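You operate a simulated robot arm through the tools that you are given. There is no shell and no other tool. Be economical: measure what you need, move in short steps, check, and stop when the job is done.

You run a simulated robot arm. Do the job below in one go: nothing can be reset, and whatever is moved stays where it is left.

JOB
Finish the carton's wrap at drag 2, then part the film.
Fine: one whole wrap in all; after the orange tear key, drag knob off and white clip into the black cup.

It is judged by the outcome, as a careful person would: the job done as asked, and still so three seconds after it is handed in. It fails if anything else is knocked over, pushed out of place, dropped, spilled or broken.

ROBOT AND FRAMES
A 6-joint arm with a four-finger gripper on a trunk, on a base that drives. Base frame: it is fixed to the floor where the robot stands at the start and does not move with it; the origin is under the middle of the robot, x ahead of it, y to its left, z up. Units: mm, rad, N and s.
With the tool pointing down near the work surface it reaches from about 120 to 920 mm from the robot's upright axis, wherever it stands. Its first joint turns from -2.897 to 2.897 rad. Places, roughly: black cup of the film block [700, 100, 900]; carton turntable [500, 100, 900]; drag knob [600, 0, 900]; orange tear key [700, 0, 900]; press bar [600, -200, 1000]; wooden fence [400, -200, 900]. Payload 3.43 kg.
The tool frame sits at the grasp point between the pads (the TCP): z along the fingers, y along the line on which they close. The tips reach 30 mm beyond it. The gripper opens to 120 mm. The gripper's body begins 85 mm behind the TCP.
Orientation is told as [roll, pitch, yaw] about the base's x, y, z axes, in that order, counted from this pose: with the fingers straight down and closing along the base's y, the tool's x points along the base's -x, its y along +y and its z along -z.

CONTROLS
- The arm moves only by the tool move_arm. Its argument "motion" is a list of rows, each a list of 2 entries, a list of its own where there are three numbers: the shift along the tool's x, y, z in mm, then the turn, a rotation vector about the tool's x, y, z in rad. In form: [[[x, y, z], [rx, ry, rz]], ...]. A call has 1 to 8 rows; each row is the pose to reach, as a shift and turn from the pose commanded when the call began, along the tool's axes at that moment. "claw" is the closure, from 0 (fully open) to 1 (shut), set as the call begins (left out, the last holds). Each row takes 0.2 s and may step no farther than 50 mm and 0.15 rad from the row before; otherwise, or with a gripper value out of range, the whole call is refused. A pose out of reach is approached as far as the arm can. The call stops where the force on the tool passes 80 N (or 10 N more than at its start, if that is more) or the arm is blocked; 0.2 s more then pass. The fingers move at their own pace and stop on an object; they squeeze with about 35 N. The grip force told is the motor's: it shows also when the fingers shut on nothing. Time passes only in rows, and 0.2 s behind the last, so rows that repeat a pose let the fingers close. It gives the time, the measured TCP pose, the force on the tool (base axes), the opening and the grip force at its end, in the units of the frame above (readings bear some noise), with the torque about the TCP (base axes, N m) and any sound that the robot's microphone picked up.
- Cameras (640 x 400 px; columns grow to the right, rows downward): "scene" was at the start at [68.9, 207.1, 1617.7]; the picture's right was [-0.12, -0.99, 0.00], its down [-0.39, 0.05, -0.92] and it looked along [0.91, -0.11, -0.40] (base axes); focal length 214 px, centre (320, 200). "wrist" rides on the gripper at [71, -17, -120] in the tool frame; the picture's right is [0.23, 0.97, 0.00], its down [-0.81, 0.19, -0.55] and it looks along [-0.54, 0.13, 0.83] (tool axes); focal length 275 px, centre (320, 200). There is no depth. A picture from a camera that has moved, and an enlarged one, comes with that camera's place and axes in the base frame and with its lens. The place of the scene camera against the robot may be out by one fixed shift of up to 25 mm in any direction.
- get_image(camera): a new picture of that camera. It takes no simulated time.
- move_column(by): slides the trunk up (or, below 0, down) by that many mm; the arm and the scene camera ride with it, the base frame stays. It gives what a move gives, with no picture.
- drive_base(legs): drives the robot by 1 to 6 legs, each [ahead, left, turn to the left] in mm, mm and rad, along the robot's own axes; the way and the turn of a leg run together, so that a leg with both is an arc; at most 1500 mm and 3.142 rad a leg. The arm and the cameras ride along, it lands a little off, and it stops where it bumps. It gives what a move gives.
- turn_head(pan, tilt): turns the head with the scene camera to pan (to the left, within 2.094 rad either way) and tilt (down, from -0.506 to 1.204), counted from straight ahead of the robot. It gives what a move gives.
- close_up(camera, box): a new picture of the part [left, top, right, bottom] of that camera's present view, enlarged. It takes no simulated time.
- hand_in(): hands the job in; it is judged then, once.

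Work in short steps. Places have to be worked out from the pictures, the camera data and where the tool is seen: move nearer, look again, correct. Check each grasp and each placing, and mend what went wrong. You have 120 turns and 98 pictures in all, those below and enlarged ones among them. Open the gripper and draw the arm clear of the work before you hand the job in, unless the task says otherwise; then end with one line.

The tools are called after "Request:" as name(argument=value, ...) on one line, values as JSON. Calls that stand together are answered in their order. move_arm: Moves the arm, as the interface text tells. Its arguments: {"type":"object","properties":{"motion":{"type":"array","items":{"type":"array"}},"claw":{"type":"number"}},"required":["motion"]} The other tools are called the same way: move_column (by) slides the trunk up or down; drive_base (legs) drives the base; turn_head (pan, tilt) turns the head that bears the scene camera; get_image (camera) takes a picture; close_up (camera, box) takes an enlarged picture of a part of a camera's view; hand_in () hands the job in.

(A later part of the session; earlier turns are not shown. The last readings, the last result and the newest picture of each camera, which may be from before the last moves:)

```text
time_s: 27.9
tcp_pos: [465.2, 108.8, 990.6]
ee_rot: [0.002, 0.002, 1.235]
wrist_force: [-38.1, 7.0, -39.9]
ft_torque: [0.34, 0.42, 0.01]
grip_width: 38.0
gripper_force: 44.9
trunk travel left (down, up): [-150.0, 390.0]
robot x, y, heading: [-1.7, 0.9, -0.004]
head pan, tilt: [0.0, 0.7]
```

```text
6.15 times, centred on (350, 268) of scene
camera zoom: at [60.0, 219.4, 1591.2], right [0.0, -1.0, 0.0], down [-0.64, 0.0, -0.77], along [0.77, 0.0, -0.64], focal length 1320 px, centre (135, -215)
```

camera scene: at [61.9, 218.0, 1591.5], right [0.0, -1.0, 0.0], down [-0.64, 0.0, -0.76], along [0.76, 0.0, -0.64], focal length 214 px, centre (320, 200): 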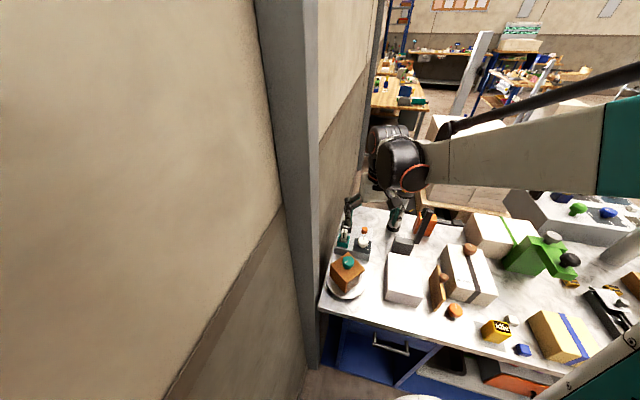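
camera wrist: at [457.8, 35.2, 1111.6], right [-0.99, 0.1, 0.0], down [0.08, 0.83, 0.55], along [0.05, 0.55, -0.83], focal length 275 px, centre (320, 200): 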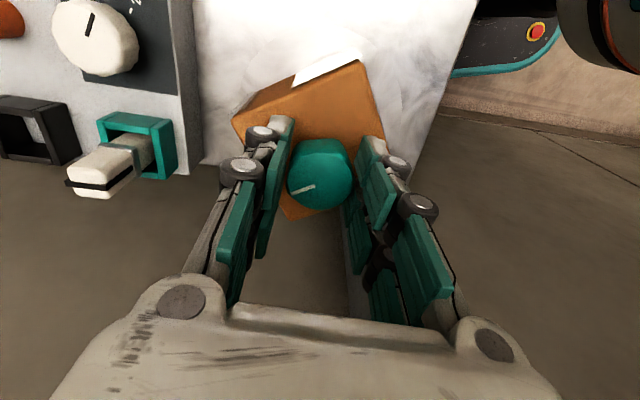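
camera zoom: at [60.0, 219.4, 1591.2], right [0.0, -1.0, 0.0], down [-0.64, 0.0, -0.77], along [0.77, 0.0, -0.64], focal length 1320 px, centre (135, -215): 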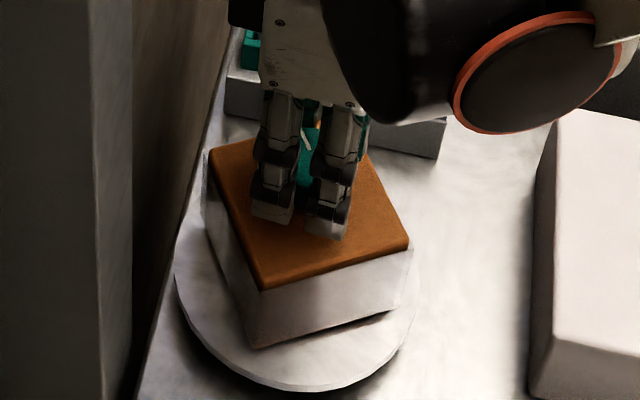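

Film covers A, B and half of C but did not grow over 109° clockwise; so it must wind counter-clockwise (growing on the A/D side). I turn back counter-clockwise, first to yaw 2.34.

Request:
move_arm(motion=[[[0, 0, -0.5], [0, 0, -0.14]], [[0, 0, -0.5], [0, 0, -0.28]], [[0, 0, -0.5], [0, 0, -0.42]], [[0, 0, -0.5], [0, 0, -0.56]], [[0, 0, -0.5], [0, 0, -0.7]], [[0, 0, -0.5], [0, 0, -0.84]], [[0, 0, -0.5], [0, 0, -0.98]], [[0, 0, -0.5], [0, 0, -1.1]]])

Request:
move_arm(motion=[[[0, 0, 0], [0, 0, 0]], [[0, 0, 0], [0, 0, 0]], [[0, 0, -40], [0, 0, 0]], [[0, 0, -80], [0, 0, 0]]], claw=0.42)

Request:
get_image(camera="wrist")

Request:
close_up(camera="scene", box=[325, 235, 375, 300])

```text
time_s: 29.7
tcp_pos: [466.4, 107.6, 991.7]
ee_rot: [0.001, 0.001, 2.342]
wrist_force: [-34.3, 3.6, -23.7]
ft_torque: [-0.22, 0.65, -0.04]
grip_width: 38.0
gripper_force: 45.1
trunk travel left (down, up): [-150.0, 390.0]
robot x, y, heading: [0.9, 2.3, -0.004]
head pan, tilt: [0.0, 0.7]
```

```text
time_s: 30.7
tcp_pos: [468.1, 109.3, 1072.1]
ee_rot: [-0.001, 0.002, 2.342]
wrist_force: [-0.2, -0.8, -0.2]
ft_torque: [-0.03, -0.03, -0.01]
grip_width: 69.8
gripper_force: 0.1
trunk travel left (down, up): [-150.0, 390.0]
robot x, y, heading: [2.0, 3.7, -0.001]
head pan, tilt: [0.0, 0.7]
```

```text
58 pictures are left
camera wrist: at [528.6, 70.6, 1192.6], right [-0.54, -0.84, 0.0], down [-0.7, 0.45, 0.55], along [-0.46, 0.3, -0.83], focal length 275 px, centre (320, 200)
```

wrist: 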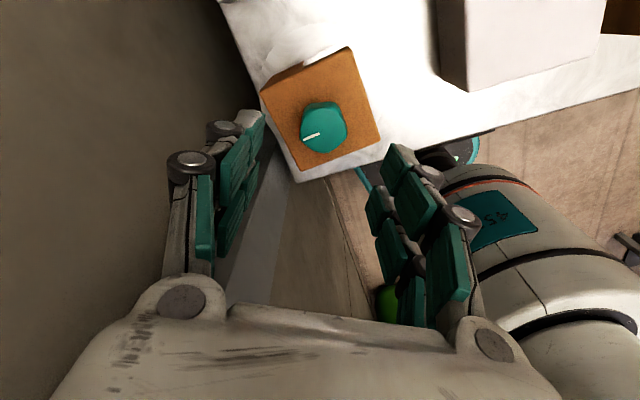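

```text
6.15 times, centred on (350, 268) of scene
camera zoom: at [60.5, 195.6, 1601.3], right [-0.25, -0.97, 0.0], down [-0.54, 0.14, -0.83], along [0.81, -0.21, -0.55], focal length 1320 px, centre (135, -215)
```

zoom: 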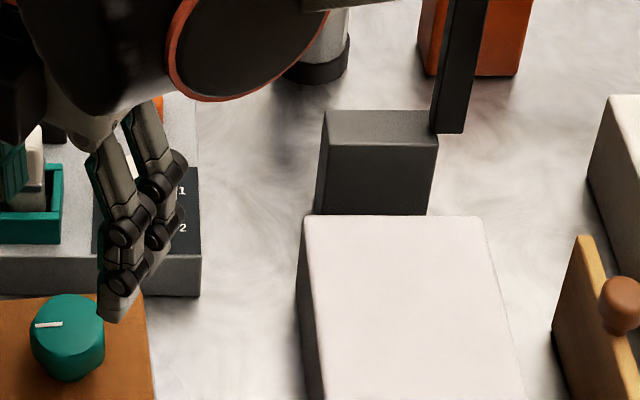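

The head drifted by itself; no matter. I wind the wrist back by π (same grip on the knob) to yaw -0.8 for a full counter-clockwise stroke.

Request:
move_arm(motion=[[[0, 0, 0], [0, 0, 0.15]], [[0, 0, 0], [0, 0, 0.3]], [[0, 0, 0], [0, 0, 0.45]], [[0, 0, 0], [0, 0, 0.6]], [[0, 0, 0], [0, 0, 0.75]], [[0, 0, 0], [0, 0, 0.9]], [[0, 0, 0], [0, 0, 1.05]], [[0, 0, 0], [0, 0, 1.2]]])

Request:
move_arm(motion=[[[0, 0, 0], [0, 0, 0.15]], [[0, 0, 0], [0, 0, 0.3]], [[0, 0, 0], [0, 0, 0.45]], [[0, 0, 0], [0, 0, 0.6]], [[0, 0, 0], [0, 0, 0.75]], [[0, 0, 0], [0, 0, 0.9]], [[0, 0, 0], [0, 0, 1.05]], [[0, 0, 0], [0, 0, 1.2]]])

Request:
get_image(camera="wrist")

Request:
turn_head(pan=0.1, tilt=0.8)

Request:
get_image(camera="scene")

```text
time_s: 32.5
tcp_pos: [467.3, 108.0, 1070.1]
ee_rot: [0.001, 0.0, 1.14]
wrist_force: [-0.5, 0.9, -0.1]
ft_torque: [-0.01, 0.0, 0.0]
grip_width: 69.8
gripper_force: 0.1
trunk travel left (down, up): [-150.0, 390.0]
robot x, y, heading: [0.2, 2.1, 0.0]
head pan, tilt: [0.0, 0.7]
```

```text
time_s: 34.3
tcp_pos: [468.0, 108.4, 1071.3]
ee_rot: [0.001, -0.001, -0.063]
wrist_force: [0.1, -0.4, -0.5]
ft_torque: [0.0, 0.02, 0.01]
grip_width: 69.5
gripper_force: 0.2
trunk travel left (down, up): [-150.0, 390.0]
robot x, y, heading: [-1.1, 1.3, -0.003]
head pan, tilt: [0.0, 0.7]
```

```text
56 pictures are left
camera wrist: at [395.5, 95.7, 1191.7], right [-0.17, 0.99, 0.0], down [0.82, 0.14, 0.55], along [0.54, 0.09, -0.83], focal length 275 px, centre (320, 200)
```

wrist: 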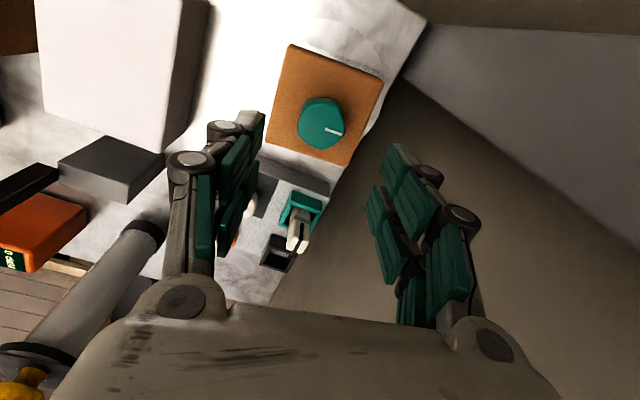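

```text
time_s: 35.0
tcp_pos: [467.3, 109.4, 1071.5]
ee_rot: [0.0, 0.0, -0.059]
wrist_force: [-0.3, -0.4, 0.4]
ft_torque: [-0.04, 0.03, 0.01]
grip_width: 69.8
gripper_force: 0.2
trunk travel left (down, up): [-150.0, 390.0]
robot x, y, heading: [1.0, -1.7, -0.0]
head pan, tilt: [0.099, 0.799]
```

```text
55 pictures are left
camera scene: at [62.4, 194.7, 1600.4], right [-0.26, -0.96, 0.0], down [-0.54, 0.15, -0.83], along [0.8, -0.22, -0.56], focal length 214 px, centre (320, 200)
```

scene: 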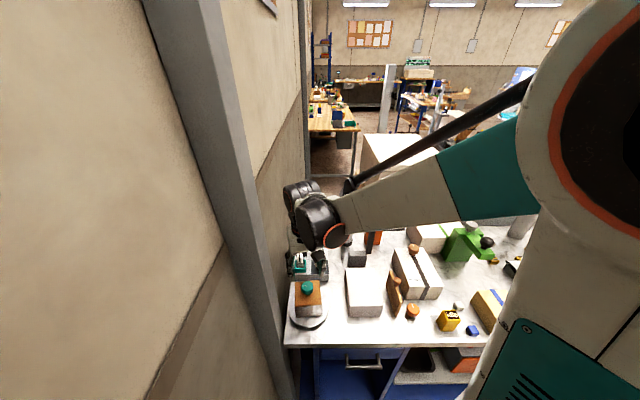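

The wrist still has travel. I continue to yaw -0.8 and come down on the knob.

Request:
move_arm(motion=[[[0, 0, 0], [0, 0, 0.15]], [[0, 0, 0], [0, 0, 0.3]], [[0, 0, 0], [0, 0, 0.45]], [[0, 0, 0], [0, 0, 0.6]], [[0, 0, 0], [0, 0, 0.74]]])

Request:
get_image(camera="wrist")

```text
time_s: 36.2
tcp_pos: [468.3, 106.7, 1071.2]
ee_rot: [0.0, 0.001, -0.804]
wrist_force: [-0.6, 0.4, -0.1]
ft_torque: [0.02, 0.01, 0.01]
grip_width: 69.6
gripper_force: 0.0
trunk travel left (down, up): [-150.0, 390.0]
robot x, y, heading: [1.2, 1.6, 0.001]
head pan, tilt: [0.099, 0.799]
```

```text
54 pictures are left
camera wrist: at [406.2, 148.0, 1191.4], right [0.54, 0.84, 0.0], down [0.7, -0.45, 0.55], along [0.47, -0.3, -0.83], focal length 275 px, centre (320, 200)
```

wrist: 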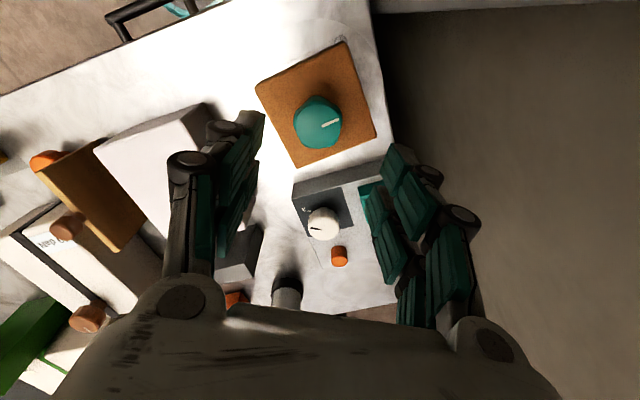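

Good alignment. I descend and close on the knob.

Request:
move_arm(motion=[[[2, 0, 40], [0, 0, 0]], [[2, 0, 68], [0, 0, 0]], [[2, 0, 80], [0, 0, 0]]])

Request:
move_arm(motion=[[[0, 0, 0], [0, 0, 0]], [[0, 0, 0], [0, 0, 0]], [[0, 0, 0], [0, 0, 0]]], claw=1)

Request:
move_arm(motion=[[[0, 0, 0], [0, 0, -0.14]], [[0, 0, 0], [0, 0, -0.28]], [[0, 0, 0], [0, 0, -0.42]], [[0, 0, 0], [0, 0, -0.56]], [[0, 0, 0], [0, 0, -0.7]], [[0, 0, 0], [0, 0, -0.84]], [[0, 0, 0], [0, 0, -0.98]], [[0, 0, 0], [0, 0, -1.1]]])

Request:
get_image(camera="wrist")

```text
time_s: 37.0
tcp_pos: [466.8, 110.4, 990.3]
ee_rot: [-0.001, 0.0, -0.797]
wrist_force: [0.4, 0.1, -0.2]
ft_torque: [-0.01, 0.01, 0.03]
grip_width: 69.5
gripper_force: 0.0
trunk travel left (down, up): [-150.0, 390.0]
robot x, y, heading: [1.5, -2.7, -0.006]
head pan, tilt: [0.099, 0.799]
```

```text
time_s: 37.8
tcp_pos: [465.1, 108.6, 991.1]
ee_rot: [-0.004, 0.001, -0.801]
wrist_force: [-17.7, -11.4, -19.3]
ft_torque: [-0.56, 0.12, 0.02]
grip_width: 38.4
gripper_force: 44.7
trunk travel left (down, up): [-150.0, 390.0]
robot x, y, heading: [3.3, 3.2, -0.002]
head pan, tilt: [0.099, 0.799]
```

```text
time_s: 39.6
tcp_pos: [466.4, 108.8, 991.8]
ee_rot: [-0.001, -0.001, 0.301]
wrist_force: [-20.3, -10.1, -27.7]
ft_torque: [-0.19, 0.66, -0.04]
grip_width: 38.2
gripper_force: 45.4
trunk travel left (down, up): [-150.0, 390.0]
robot x, y, heading: [1.6, 1.4, 0.001]
head pan, tilt: [0.099, 0.799]
```

```text
53 pictures are left
camera wrist: at [402.1, 71.3, 1112.2], right [-0.51, 0.86, 0.0], down [0.72, 0.42, 0.55], along [0.48, 0.28, -0.83], focal length 275 px, centre (320, 200)
```

wrist: 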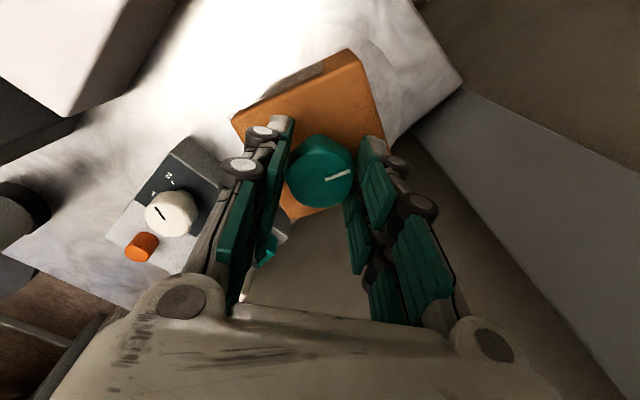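

Carton is now 0.3 rad beyond its initial angle (counter-clockwise). I enlarge to see film growth.

Request:
close_up(camera="wrist", box=[210, 30, 410, 230])

Request:
get_image(camera="scene")

```text
2.00 times, centred on (310, 130) of wrist
camera zoom: at [402.1, 71.3, 1112.2], right [-0.51, 0.86, 0.0], down [0.72, 0.42, 0.55], along [0.48, 0.28, -0.83], focal length 551 px, centre (340, 340)
```

zoom: 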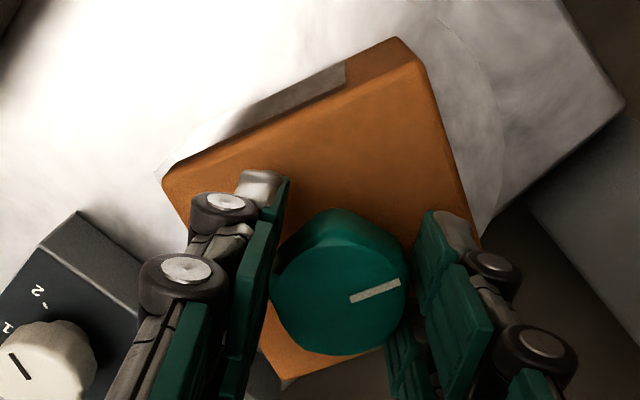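

```text
51 pictures are left
camera scene: at [56.8, 225.3, 1583.3], right [0.1, -1.0, 0.0], down [-0.71, -0.07, -0.7], along [0.69, 0.07, -0.72], focal length 214 px, centre (320, 200)
```

scene: 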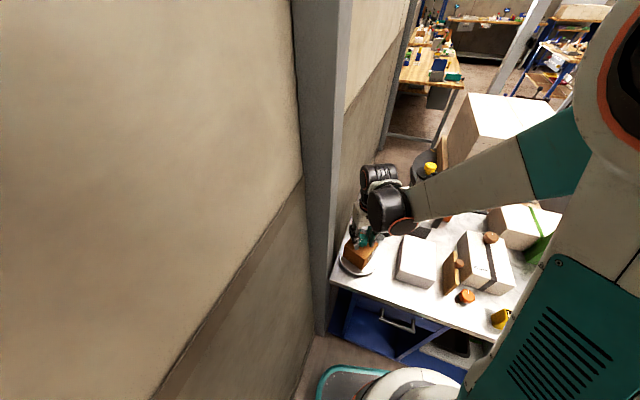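

The film on face A has shrunk while turning counter-clockwise, so clockwise does add film (its growing end is the A/D end, the start is mid-face C). I turn clockwise again to yaw -0.8, then regrip.

Request:
move_arm(motion=[[[0, 0, -0.5], [0, 0, 0.14]], [[0, 0, -0.5], [0, 0, 0.28]], [[0, 0, -0.5], [0, 0, 0.42]], [[0, 0, -0.5], [0, 0, 0.56]], [[0, 0, -0.5], [0, 0, 0.7]], [[0, 0, -0.5], [0, 0, 0.84]], [[0, 0, -0.5], [0, 0, 0.98]], [[0, 0, -0.5], [0, 0, 1.1]]])

Request:
get_image(camera="wrist")

```text
time_s: 41.4
tcp_pos: [465.4, 108.6, 991.7]
ee_rot: [-0.001, 0.0, -0.804]
wrist_force: [-22.0, -20.3, -20.5]
ft_torque: [-0.35, 0.83, 0.03]
grip_width: 38.1
gripper_force: 45.4
trunk travel left (down, up): [-150.0, 390.0]
robot x, y, heading: [2.0, 5.3, -0.004]
head pan, tilt: [0.099, 0.799]
```

```text
50 pictures are left
camera wrist: at [403.5, 148.1, 1112.2], right [0.54, 0.84, 0.0], down [0.7, -0.45, 0.55], along [0.47, -0.3, -0.83], focal length 275 px, centre (320, 200)
```

wrist: 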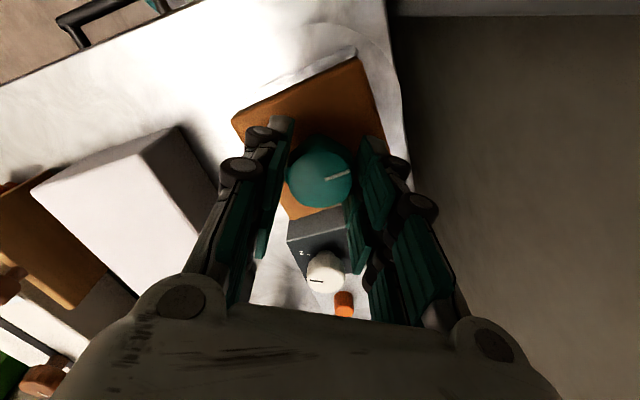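

The bare part of A is covered again: clockwise confirmed. I release, rise and rewind the wrist by π to regrip.

Request:
move_arm(motion=[[[0, 0, 0], [0, 0, 0]], [[0, 0, 0], [0, 0, 0]], [[0, 0, -40], [0, 0, 0]], [[0, 0, -80], [0, 0, 0]], [[0, 0, -80], [0, 0, -0.15]], [[0, 0, -80], [0, 0, -0.3]], [[0, 0, -80], [0, 0, -0.45]], [[0, 0, -80], [0, 0, -0.6]]], claw=0.42)

Request:
move_arm(motion=[[[0, 0, 0], [0, 0, -0.15]], [[0, 0, 0], [0, 0, -0.3]], [[0, 0, 0], [0, 0, -0.45]], [[0, 0, 0], [0, 0, -0.6]], [[0, 0, 0], [0, 0, -0.75]], [[0, 0, 0], [0, 0, -0.9]], [[0, 0, 0], [0, 0, -1.05]], [[0, 0, 0], [0, 0, -1.2]]])

Request:
move_arm(motion=[[[0, 0, 0], [0, 0, -0.15]], [[0, 0, 0], [0, 0, -0.3]], [[0, 0, 0], [0, 0, -0.45]], [[0, 0, 0], [0, 0, -0.6]], [[0, 0, 0], [0, 0, -0.75]], [[0, 0, 0], [0, 0, -0.9]], [[0, 0, 0], [0, 0, -1.05]], [[0, 0, 0], [0, 0, -1.2]]])

Request:
get_image(camera="wrist")

```text
time_s: 43.2
tcp_pos: [466.7, 109.9, 1071.9]
ee_rot: [-0.001, 0.0, -0.197]
wrist_force: [0.6, -0.2, -0.1]
ft_torque: [0.01, -0.06, -0.01]
grip_width: 69.6
gripper_force: 0.1
trunk travel left (down, up): [-150.0, 390.0]
robot x, y, heading: [0.7, -1.0, 0.0]
head pan, tilt: [0.099, 0.799]
```

```text
time_s: 45.0
tcp_pos: [467.0, 109.4, 1071.4]
ee_rot: [0.0, 0.001, 1.003]
wrist_force: [0.2, 0.0, -0.7]
ft_torque: [0.04, -0.01, -0.02]
grip_width: 69.6
gripper_force: 0.1
trunk travel left (down, up): [-150.0, 390.0]
robot x, y, heading: [-1.1, -3.7, 0.001]
head pan, tilt: [0.099, 0.799]
```

```text
time_s: 46.8
tcp_pos: [467.8, 109.9, 1071.7]
ee_rot: [0.001, -0.001, 2.204]
wrist_force: [0.0, 0.3, -0.4]
ft_torque: [-0.06, 0.01, 0.04]
grip_width: 69.7
gripper_force: 0.0
trunk travel left (down, up): [-150.0, 390.0]
robot x, y, heading: [2.0, -2.5, -0.002]
head pan, tilt: [0.099, 0.799]
```

```text
49 pictures are left
camera wrist: at [523.0, 62.0, 1192.0], right [-0.65, -0.76, 0.0], down [-0.63, 0.54, 0.55], along [-0.42, 0.36, -0.83], focal length 275 px, centre (320, 200)
```

wrist: 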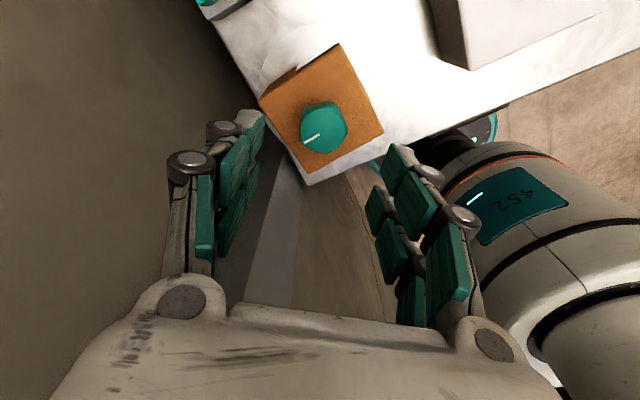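

I finish the rewind, descend and grip.

Request:
move_arm(motion=[[[0, 1, 0], [0, 0, -0.137]], [[0, 1.5, 40], [0, 0, -0.137]], [[0, 1.5, 68], [0, 0, -0.137]], [[0, 1.5, 80], [0, 0, -0.137]]])

Request:
move_arm(motion=[[[0, 0, 0], [0, 0, 0]], [[0, 0, 0], [0, 0, 0]], [[0, 0, 0], [0, 0, 0]]], claw=1)

Request:
move_arm(motion=[[[0, 0, 0], [0, 0, 0.14]], [[0, 0, 0], [0, 0, 0.28]], [[0, 0, 0], [0, 0, 0.42]], [[0, 0, 0], [0, 0, 0.56]], [[0, 0, 0], [0, 0, 0.7]], [[0, 0, 0], [0, 0, 0.84]], [[0, 0, 0], [0, 0, 0.98]], [[0, 0, 0], [0, 0, 1.1]]])

Request:
close_up(camera="wrist", box=[210, 30, 410, 230])

```text
time_s: 47.8
tcp_pos: [465.2, 107.9, 989.5]
ee_rot: [0.0, 0.002, 2.338]
wrist_force: [0.9, -0.6, -0.9]
ft_torque: [-0.01, -0.03, 0.0]
grip_width: 69.8
gripper_force: 0.1
trunk travel left (down, up): [-150.0, 390.0]
robot x, y, heading: [-1.6, -0.5, -0.002]
head pan, tilt: [0.099, 0.799]
```

```text
time_s: 48.6
tcp_pos: [466.4, 108.5, 989.6]
ee_rot: [-0.002, 0.0, 2.335]
wrist_force: [4.2, 4.3, -1.0]
ft_torque: [0.09, -0.18, -0.03]
grip_width: 38.2
gripper_force: 45.1
trunk travel left (down, up): [-150.0, 390.0]
robot x, y, heading: [-2.8, -0.5, -0.004]
head pan, tilt: [0.099, 0.799]
```

```text
time_s: 50.4
tcp_pos: [464.0, 109.9, 990.8]
ee_rot: [0.002, -0.001, 1.235]
wrist_force: [14.6, 11.3, -43.6]
ft_torque: [0.37, -0.39, -0.02]
grip_width: 38.2
gripper_force: 44.9
trunk travel left (down, up): [-150.0, 390.0]
robot x, y, heading: [2.2, -1.4, -0.002]
head pan, tilt: [0.099, 0.799]
```

```text
2.00 times, centred on (310, 130) of wrist
camera zoom: at [457.6, 35.3, 1111.6], right [-0.99, 0.1, 0.0], down [0.09, 0.83, 0.55], along [0.06, 0.55, -0.83], focal length 551 px, centre (340, 340)
```

zoom: 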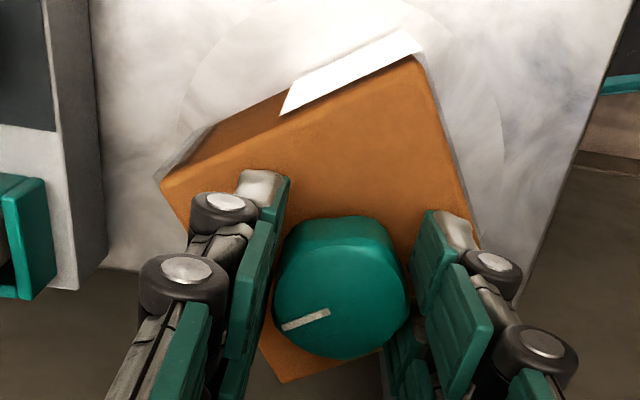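

Film has come round onto face C from the far side; the gap is about half the face's half. I turn 0.3 rad more and look.

Request:
move_arm(motion=[[[0, 0, -1], [0, 0, 0.1]], [[0, 0, -1], [0, 0, 0.2]], [[0, 0, -1], [0, 0, 0.3]]])

Request:
close_up(camera="wrist", box=[220, 40, 360, 140])

```text
time_s: 51.2
tcp_pos: [465.4, 108.7, 991.9]
ee_rot: [0.001, 0.003, 0.936]
wrist_force: [2.8, 14.7, -74.9]
ft_torque: [0.24, 0.04, 0.05]
grip_width: 38.0
gripper_force: 45.1
trunk travel left (down, up): [-150.0, 390.0]
robot x, y, heading: [5.1, 0.5, 0.002]
head pan, tilt: [0.099, 0.799]
```

```text
4.00 times, centred on (290, 90) of wrist
camera zoom: at [436.3, 40.8, 1112.1], right [-0.92, 0.39, 0.0], down [0.33, 0.77, 0.55], along [0.21, 0.51, -0.83], focal length 1101 px, centre (440, 640)
```

zoom: 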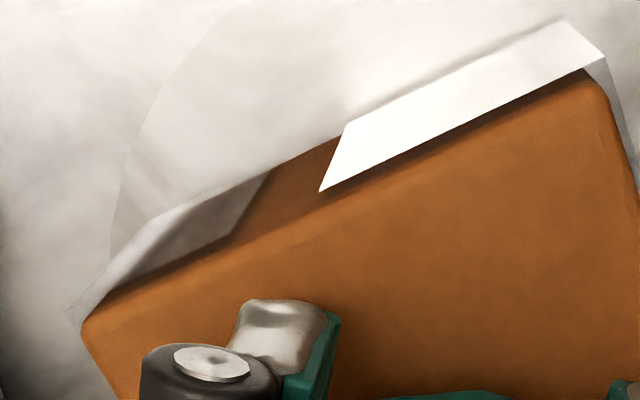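

Gap left is about 19°. The vertical load is high since I've commanded upward; I ease down 2 mm and turn 0.28 more.

Request:
move_arm(motion=[[[0, 0, 1.5], [0, 0, 0]], [[0, 0, 2], [0, 0, 0.1]], [[0, 0, 2], [0, 0, 0.2]], [[0, 0, 2], [0, 0, 0.28]]])

Request:
close_up(camera="wrist", box=[220, 40, 360, 140])

```text
time_s: 52.2
tcp_pos: [465.3, 109.3, 992.5]
ee_rot: [-0.002, 0.002, 0.655]
wrist_force: [-7.0, 1.0, -0.9]
ft_torque: [-0.64, 1.23, 0.01]
grip_width: 38.1
gripper_force: 45.0
trunk travel left (down, up): [-150.0, 390.0]
robot x, y, heading: [-1.4, 2.4, 0.002]
head pan, tilt: [0.099, 0.799]
```

```text
4.00 times, centred on (290, 90) of wrist
camera zoom: at [418.4, 51.8, 1112.2], right [-0.78, 0.63, 0.0], down [0.53, 0.65, 0.55], along [0.35, 0.43, -0.83], focal length 1101 px, centre (440, 640)
```

zoom: 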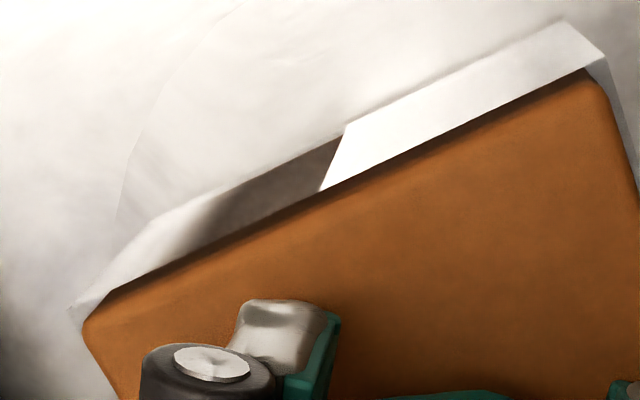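

The gap looks closed; I zoom tighter on the seam.

Request:
close_up(camera="wrist", box=[270, 60, 320, 100])

```text
10.00 times, centred on (295, 80) of wrist
camera zoom: at [418.4, 51.8, 1112.2], right [-0.78, 0.63, 0.0], down [0.53, 0.65, 0.55], along [0.35, 0.43, -0.83], focal length 2753 px, centre (570, 1400)
```

zoom: 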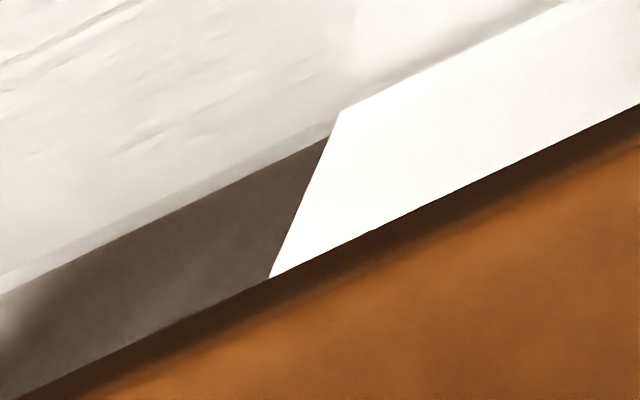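

The seam is closed. I add 0.04 rad to be surely a whole turn, then release and rise.

Request:
move_arm(motion=[[[0, 0, 0], [0, 0, 0.04]], [[0, 0, 0], [0, 0, 0.04]]])

Request:
move_arm(motion=[[[0, 0, 0], [0, 0, 0]], [[0, 0, 0], [0, 0, 0]], [[0, 0, -40], [0, 0, 0]], [[0, 0, -80], [0, 0, 0]], [[0, 0, -110], [0, 0, 0]]], claw=0.42)

Request:
get_image(camera="wrist")

Request:
get_image(camera="scene")

```text
time_s: 52.8
tcp_pos: [464.5, 108.8, 992.1]
ee_rot: [0.0, 0.0, 0.618]
wrist_force: [-5.1, -0.4, -0.3]
ft_torque: [-0.56, 0.5, 0.0]
grip_width: 38.0
gripper_force: 45.3
trunk travel left (down, up): [-150.0, 390.0]
robot x, y, heading: [0.3, -2.5, -0.003]
head pan, tilt: [0.099, 0.799]
```

```text
time_s: 54.0
tcp_pos: [465.3, 103.6, 1101.7]
ee_rot: [-0.002, -0.001, 0.617]
wrist_force: [0.3, 0.0, -0.1]
ft_torque: [0.02, 0.01, 0.01]
grip_width: 69.6
gripper_force: 0.1
trunk travel left (down, up): [-150.0, 390.0]
robot x, y, heading: [1.0, -0.2, 0.001]
head pan, tilt: [0.099, 0.799]
```

```text
44 pictures are left
camera wrist: at [415.4, 49.5, 1222.4], right [-0.75, 0.66, 0.0], down [0.55, 0.63, 0.55], along [0.36, 0.42, -0.83], focal length 275 px, centre (320, 200)
```

wrist: 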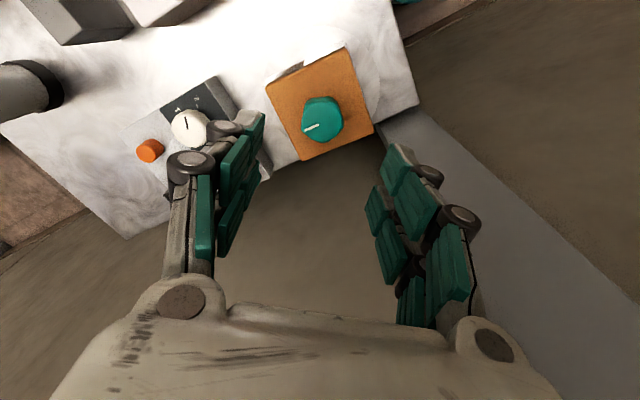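

```text
43 pictures are left
camera scene: at [57.0, 225.9, 1583.4], right [0.1, -1.0, 0.0], down [-0.71, -0.07, -0.7], along [0.69, 0.07, -0.72], focal length 214 px, centre (320, 200)
```

scene: 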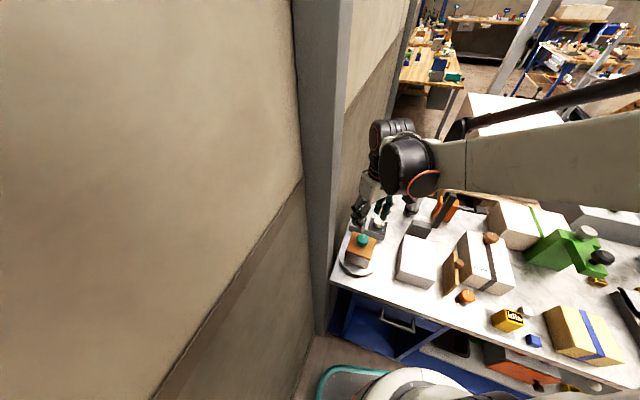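

All in order. Next the tear key at about (668, 14, 907): I close the fingers and move above it.

Request:
move_arm(motion=[[[-23, -38, 0], [0, 0, 0]], [[-46, -76, 0], [0, 0, 0]], [[-69, -114, 0], [0, 0, 0]], [[-92, -152, 0], [0, 0, 0]], [[-113, -191, 0], [0, 0, 0]], [[-113, -191, 45], [0, 0, 0]], [[-113, -191, 90], [0, 0, 0]], [[-113, -191, 125], [0, 0, 0]]], claw=1)

Request:
get_image(camera="wrist")

```text
time_s: 55.8
tcp_pos: [670.0, 18.7, 976.6]
ee_rot: [0.0, 0.0, 0.616]
wrist_force: [-1.0, -0.1, 0.6]
ft_torque: [-0.01, 0.01, 0.0]
grip_width: 0.0
gripper_force: 33.5
trunk travel left (down, up): [-150.0, 390.0]
robot x, y, heading: [3.0, 0.0, -0.002]
head pan, tilt: [0.099, 0.799]
```

```text
42 pictures are left
camera wrist: at [620.8, -36.2, 1097.2], right [-0.75, 0.66, 0.0], down [0.55, 0.63, 0.55], along [0.36, 0.41, -0.83], focal length 275 px, centre (320, 200)
```

wrist: 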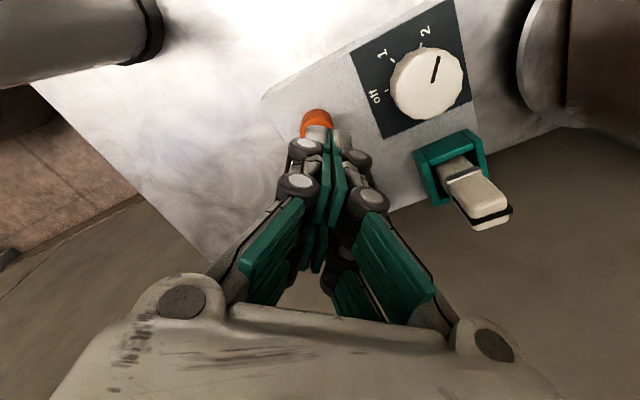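

Tip is slightly off the key; I shift about 7 mm toward it and lower some, then look.

Request:
move_arm(motion=[[[6.3, -3.7, 0], [0, 0, 0]], [[6.3, -3.7, 27], [0, 0, 0]]])

Request:
close_up(camera="wrist", box=[240, 80, 400, 200])

Request:
close_up(camera="scene", box=[335, 170, 425, 270])

```text
time_s: 56.4
tcp_pos: [666.2, 11.0, 946.7]
ee_rot: [0.0, 0.001, 0.618]
wrist_force: [0.6, -0.6, -0.1]
ft_torque: [-0.01, 0.01, 0.04]
grip_width: 0.1
gripper_force: 33.4
trunk travel left (down, up): [-150.0, 390.0]
robot x, y, heading: [-0.6, 2.2, -0.001]
head pan, tilt: [0.099, 0.799]
```

```text
3.33 times, centred on (320, 140) of wrist
camera zoom: at [617.6, -43.5, 1068.3], right [-0.75, 0.66, 0.0], down [0.55, 0.63, 0.55], along [0.36, 0.42, -0.83], focal length 918 px, centre (320, 400)
```

zoom: 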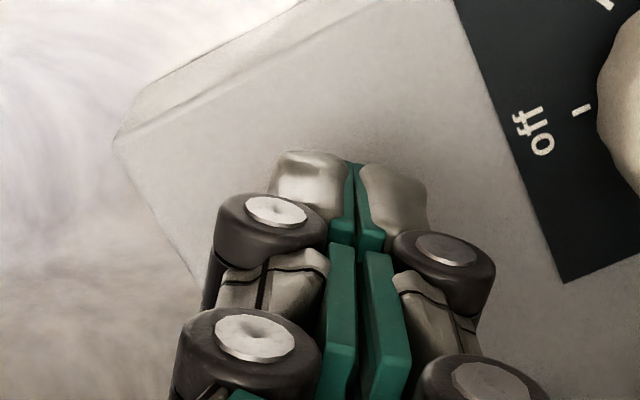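

```text
4.00 times, centred on (380, 220) of scene
camera zoom: at [57.6, 225.9, 1583.3], right [0.1, -1.0, 0.0], down [-0.71, -0.07, -0.7], along [0.69, 0.07, -0.72], focal length 858 px, centre (80, 120)
```

zoom: 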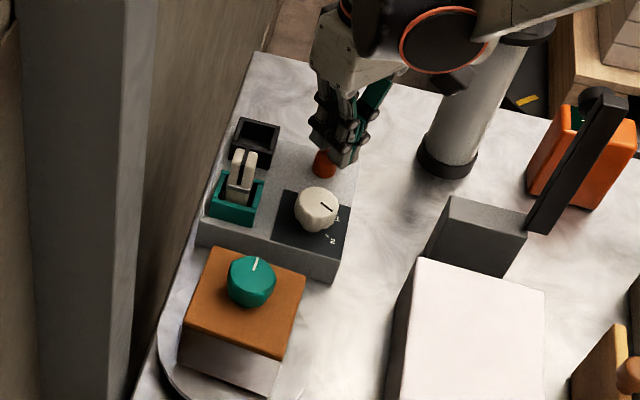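

I zoom in on the tip and key in the scene view.

Request:
close_up(camera="scene", box=[400, 192, 430, 222])

Request:
close_up(camera="scene", box=[370, 190, 410, 230])

```text
13.33 times, centred on (415, 207) of scene
camera zoom: at [57.6, 225.9, 1583.3], right [0.1, -1.0, 0.0], down [-0.71, -0.07, -0.7], along [0.69, 0.07, -0.72], focal length 2860 px, centre (-947, 107)
```

zoom: 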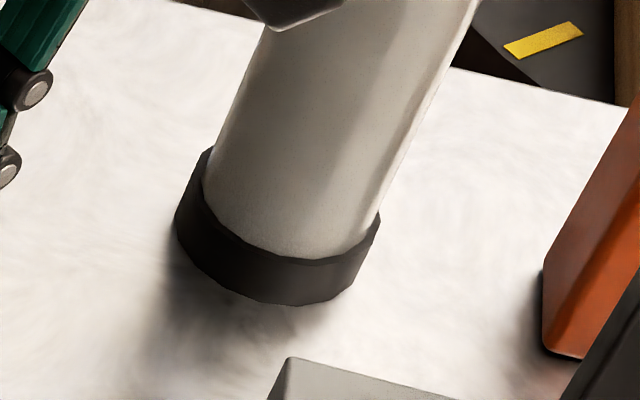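

```text
10.00 times, centred on (390, 210) of scene
camera zoom: at [57.6, 225.9, 1583.3], right [0.1, -1.0, 0.0], down [-0.71, -0.07, -0.7], along [0.69, 0.07, -0.72], focal length 2145 px, centre (-380, 100)
```

zoom: 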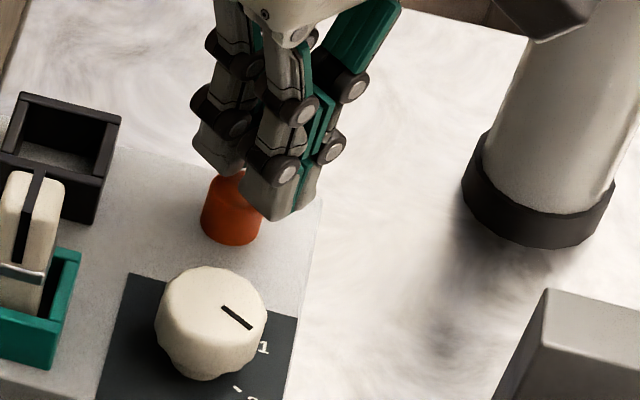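

Scene view shows the key about 9 mm to +y and some +x of the tips. I move the tips to about (670.5, 18) and check.

Request:
move_arm(motion=[[[-7, 3.4, 0], [0, 0, 0]], [[-7, 3.4, 0], [0, 0, 0]]])

Request:
close_up(camera="scene", box=[370, 190, 410, 230])

Request:
close_up(camera="wrist", box=[240, 80, 400, 200])

```text
time_s: 57.0
tcp_pos: [669.4, 17.9, 948.4]
ee_rot: [0.0, 0.001, 0.617]
wrist_force: [0.3, 0.2, -0.6]
ft_torque: [0.04, 0.01, -0.01]
grip_width: 0.3
gripper_force: 32.8
trunk travel left (down, up): [-150.0, 390.0]
robot x, y, heading: [-1.0, 4.2, -0.001]
head pan, tilt: [0.099, 0.799]
```

```text
10.00 times, centred on (390, 210) of scene
camera zoom: at [57.5, 226.0, 1583.3], right [0.1, -1.0, 0.0], down [-0.71, -0.07, -0.7], along [0.69, 0.07, -0.72], focal length 2145 px, centre (-380, 100)
```

zoom: 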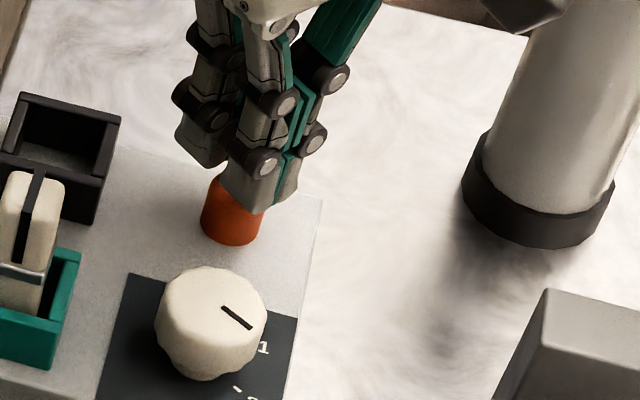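

```text
3.33 times, centred on (320, 140) of wrist
camera zoom: at [620.8, -36.6, 1068.7], right [-0.75, 0.66, 0.0], down [0.55, 0.63, 0.55], along [0.36, 0.41, -0.83], focal length 918 px, centre (320, 400)
```

zoom: 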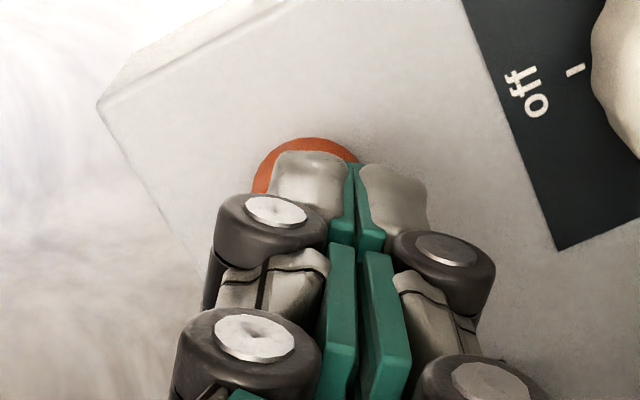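

Combining views, the key centre is about (669, 15), well under the tips here. I press down gently in small steps.

Request:
move_arm(motion=[[[1, -1.5, 5], [0, 0, 0]], [[1, -1.5, 10], [0, 0, 0]], [[1, -1.5, 13], [0, 0, 0]]])

```text
time_s: 57.8
tcp_pos: [669.0, 16.1, 936.2]
ee_rot: [0.001, -0.001, 0.619]
wrist_force: [0.9, 0.7, 1.8]
ft_torque: [0.02, -0.03, 0.03]
grip_width: 6.0
gripper_force: 33.5
trunk travel left (down, up): [-150.0, 390.0]
robot x, y, heading: [0.1, 1.7, -0.006]
head pan, tilt: [0.099, 0.799]
```

The opening changed to 6 mm, odd; I look before pressing harder.

Request:
close_up(camera="scene", box=[370, 190, 410, 230])

Request:
close_up(camera="wrist", box=[240, 80, 400, 200])

```text
10.00 times, centred on (390, 210) of scene
camera zoom: at [57.3, 226.1, 1583.3], right [0.1, -1.0, 0.0], down [-0.71, -0.07, -0.7], along [0.69, 0.07, -0.72], focal length 2145 px, centre (-380, 100)
```

zoom: 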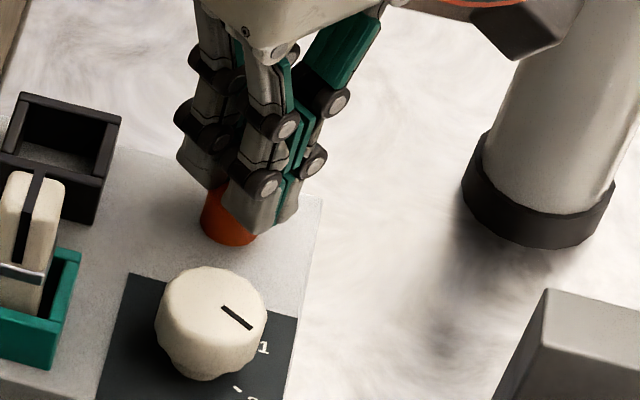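

```text
3.33 times, centred on (320, 140) of wrist
camera zoom: at [620.6, -39.5, 1056.6], right [-0.75, 0.66, 0.0], down [0.55, 0.63, 0.55], along [0.37, 0.42, -0.83], focal length 918 px, centre (320, 400)
```

zoom: 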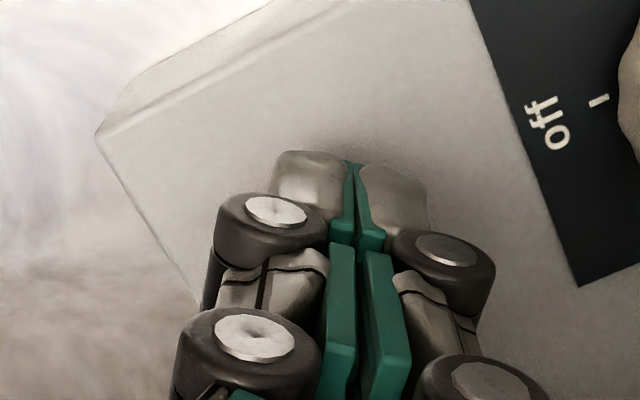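

Fingers still look shut and stand on the key. I press further in 2 mm steps.

Request:
move_arm(motion=[[[0, 0, 2], [0, 0, 0]], [[0, 0, 4], [0, 0, 0]], [[0, 0, 4], [0, 0, 0]]])

```text
time_s: 58.6
tcp_pos: [669.5, 16.6, 932.0]
ee_rot: [-0.001, 0.0, 0.615]
wrist_force: [1.5, -3.2, 9.8]
ft_torque: [-0.07, -0.02, -0.01]
grip_width: 6.1
gripper_force: 33.5
trunk travel left (down, up): [-150.0, 390.0]
robot x, y, heading: [5.4, 1.1, 0.002]
head pan, tilt: [0.099, 0.799]
```

A spring-like 10 N: the key is going down. I press 4 mm more.

Request:
move_arm(motion=[[[0, 0, 2], [0, 0, 0]], [[0, 0, 4], [0, 0, 0]], [[0, 0, 4], [0, 0, 0]]])

```text
time_s: 59.4
tcp_pos: [669.2, 14.8, 928.9]
ee_rot: [-0.002, -0.001, 0.617]
wrist_force: [13.7, -4.0, 36.4]
ft_torque: [-0.14, -0.29, 0.03]
grip_width: 6.0
gripper_force: 33.5
trunk travel left (down, up): [-150.0, 390.0]
robot x, y, heading: [3.0, 1.3, -0.0]
head pan, tilt: [0.099, 0.799]
```

36 N now, probably near its stop; 2 mm more, then lift and see whether anything changed.

Request:
move_arm(motion=[[[0, 0, 1], [0, 0, 0]], [[0, 0, 2], [0, 0, 0]], [[0, 0, 2], [0, 0, 0]]])

Request:
close_up(camera="scene", box=[370, 190, 410, 230])

```text
time_s: 60.2
tcp_pos: [668.4, 14.6, 926.8]
ee_rot: [-0.002, -0.002, 0.615]
wrist_force: [15.7, -5.6, 48.6]
ft_torque: [-0.22, -0.31, 0.0]
grip_width: 5.9
gripper_force: 33.3
trunk travel left (down, up): [-150.0, 390.0]
robot x, y, heading: [0.8, -1.9, -0.001]
head pan, tilt: [0.099, 0.799]
```

```text
10.00 times, centred on (390, 210) of scene
camera zoom: at [54.9, 225.3, 1583.7], right [0.1, -1.0, 0.0], down [-0.71, -0.07, -0.7], along [0.69, 0.07, -0.72], focal length 2145 px, centre (-380, 100)
```

zoom: 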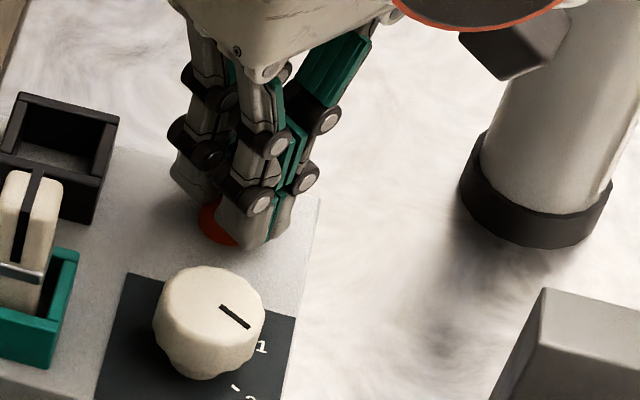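

The key is well down. I lift straight off and look at the outcome.

Request:
move_arm(motion=[[[0, 0, -20], [0, 0, 0]], [[0, 0, -60], [0, 0, 0]], [[0, 0, -105], [0, 0, 0]], [[20, 10, -130], [0, 0, 0]]])

Request:
get_image(camera="wrist")

Request:
close_up(camera="scene", box=[330, 190, 420, 280])

```text
time_s: 61.2
tcp_pos: [645.0, 11.3, 1056.8]
ee_rot: [0.001, 0.0, 0.618]
wrist_force: [-0.1, 0.0, -0.3]
ft_torque: [-0.02, -0.02, 0.03]
grip_width: 0.0
gripper_force: 33.6
trunk travel left (down, up): [-150.0, 390.0]
robot x, y, heading: [-0.7, 2.2, -0.002]
head pan, tilt: [0.099, 0.799]
```

```text
32 pictures are left
camera wrist: at [596.7, -43.4, 1177.6], right [-0.75, 0.66, 0.0], down [0.55, 0.63, 0.55], along [0.36, 0.42, -0.83], focal length 275 px, centre (320, 200)
```

wrist: 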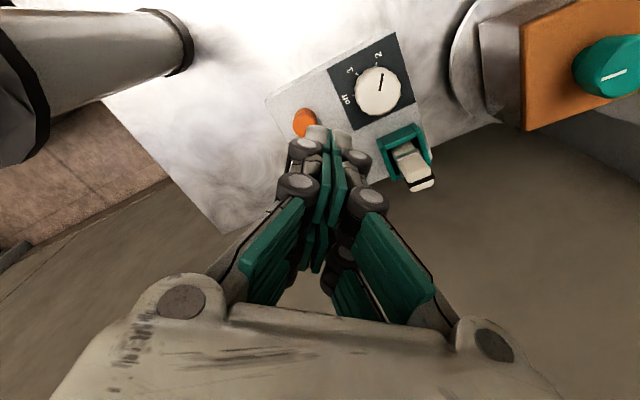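

```text
4.44 times, centred on (375, 235) of scene
camera zoom: at [56.9, 226.0, 1583.4], right [0.1, -1.0, 0.0], down [-0.71, -0.07, -0.7], along [0.69, 0.07, -0.72], focal length 953 px, centre (76, 44)
```

zoom: 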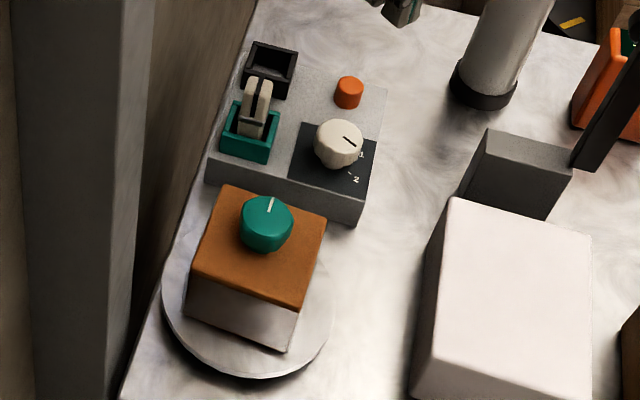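

The key has sprung back after a full press to its stop. Now the drag knob: open, go above it at yaw 0.09 and descend partway.

Request:
move_arm(motion=[[[9, 16, 0], [0, 0, 0.14]], [[18, 32, 0], [0, 0, 0.28]], [[27.1, 47.7, 0], [0, 0, 0.42]], [[27.1, 47.7, 0], [0, 0, 0.53]], [[27.1, 47.7, 45], [0, 0, 0.53]], [[27.1, 47.7, 90], [0, 0, 0.53]]], claw=0.42)

Request:
get_image(camera="wrist")

```text
time_s: 62.6
tcp_pos: [597.2, 36.4, 962.8]
ee_rot: [0.0, 0.001, 0.086]
wrist_force: [0.6, 0.4, 0.3]
ft_torque: [0.0, 0.0, 0.01]
grip_width: 69.4
gripper_force: 0.0
trunk travel left (down, up): [-150.0, 390.0]
robot x, y, heading: [-0.8, -2.0, 0.002]
head pan, tilt: [0.099, 0.799]
```

```text
30 pictures are left
camera wrist: at [527.8, 14.0, 1083.9], right [-0.31, 0.95, 0.0], down [0.79, 0.26, 0.55], along [0.52, 0.17, -0.83], focal length 275 px, centre (320, 200)
```

wrist: 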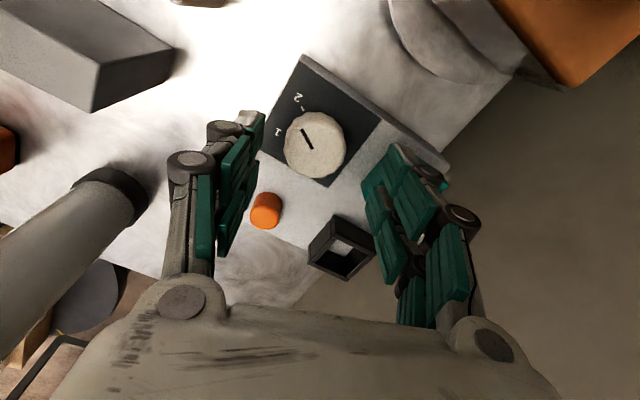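

Same place as before, clear of the clip. I descend, grip and turn counter-clockwise.

Request:
move_arm(motion=[[[0.5, -1, 20], [0, 0, 0]], [[0.5, -1, 38], [0, 0, 0]]])

Request:
move_arm(motion=[[[0, 0, 0], [0, 0, 0]], [[0, 0, 0], [0, 0, 0]], [[0, 0, 0], [0, 0, 0]]], claw=1)

Request:
move_arm(motion=[[[0, 0, 0], [0, 0, -0.14]], [[0, 0, 0], [0, 0, -0.28]], [[0, 0, 0], [0, 0, -0.42]], [[0, 0, 0], [0, 0, -0.56]], [[0, 0, 0], [0, 0, -0.7]], [[0, 0, 0], [0, 0, -0.84]], [[0, 0, 0], [0, 0, -0.98]], [[0, 0, 0], [0, 0, -1.1]]])

Request:
move_arm(motion=[[[0, 0, 0], [0, 0, -0.14]], [[0, 0, 0], [0, 0, -0.28]], [[0, 0, 0], [0, 0, -0.42]], [[0, 0, 0], [0, 0, -0.56]], [[0, 0, 0], [0, 0, -0.7]], [[0, 0, 0], [0, 0, -0.84]], [[0, 0, 0], [0, 0, -0.92]]])

Request:
close_up(camera="wrist", box=[260, 80, 390, 220])

```text
time_s: 63.2
tcp_pos: [596.0, 35.2, 925.8]
ee_rot: [-0.002, 0.003, 0.087]
wrist_force: [-0.1, -0.3, -0.5]
ft_torque: [0.06, 0.04, -0.01]
grip_width: 77.0
gripper_force: 1.9
trunk travel left (down, up): [-150.0, 390.0]
robot x, y, heading: [0.8, -1.8, -0.002]
head pan, tilt: [0.099, 0.799]
```

```text
time_s: 64.0
tcp_pos: [596.2, 32.6, 927.7]
ee_rot: [-0.002, -0.001, 0.085]
wrist_force: [-0.7, -22.1, -1.2]
ft_torque: [-0.83, -0.19, 0.03]
grip_width: 38.0
gripper_force: 45.0
trunk travel left (down, up): [-150.0, 390.0]
robot x, y, heading: [1.2, 1.8, 0.002]
head pan, tilt: [0.099, 0.799]
```

```text
time_s: 65.8
tcp_pos: [595.8, 34.2, 927.1]
ee_rot: [0.001, -0.001, 1.189]
wrist_force: [-10.7, -21.6, -4.6]
ft_torque: [-0.88, 0.29, -0.03]
grip_width: 38.2
gripper_force: 45.2
trunk travel left (down, up): [-150.0, 390.0]
robot x, y, heading: [-3.0, -2.4, 0.002]
head pan, tilt: [0.099, 0.799]
```

```text
time_s: 67.4
tcp_pos: [594.0, 33.9, 927.5]
ee_rot: [0.003, -0.002, 2.11]
wrist_force: [-33.0, -22.3, -37.6]
ft_torque: [-0.22, 0.53, -0.02]
grip_width: 38.1
gripper_force: 45.0
trunk travel left (down, up): [-150.0, 390.0]
robot x, y, heading: [0.4, -0.8, 0.002]
head pan, tilt: [0.099, 0.799]
```

```text
2.86 times, centred on (325, 150) of wrist
camera zoom: at [646.0, -19.2, 1048.3], right [-0.72, -0.7, 0.0], down [-0.58, 0.6, 0.55], along [-0.39, 0.4, -0.83], focal length 786 px, centre (306, 343)
```

zoom: 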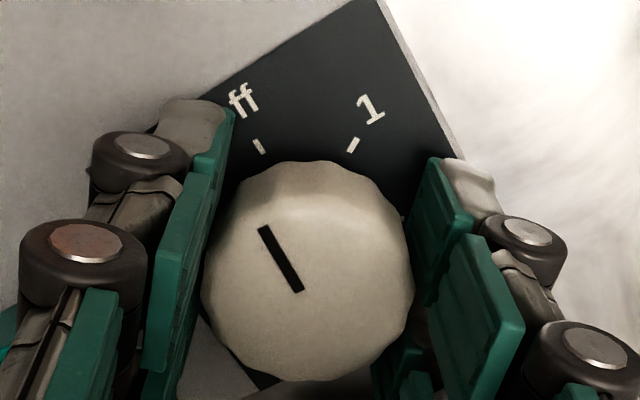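

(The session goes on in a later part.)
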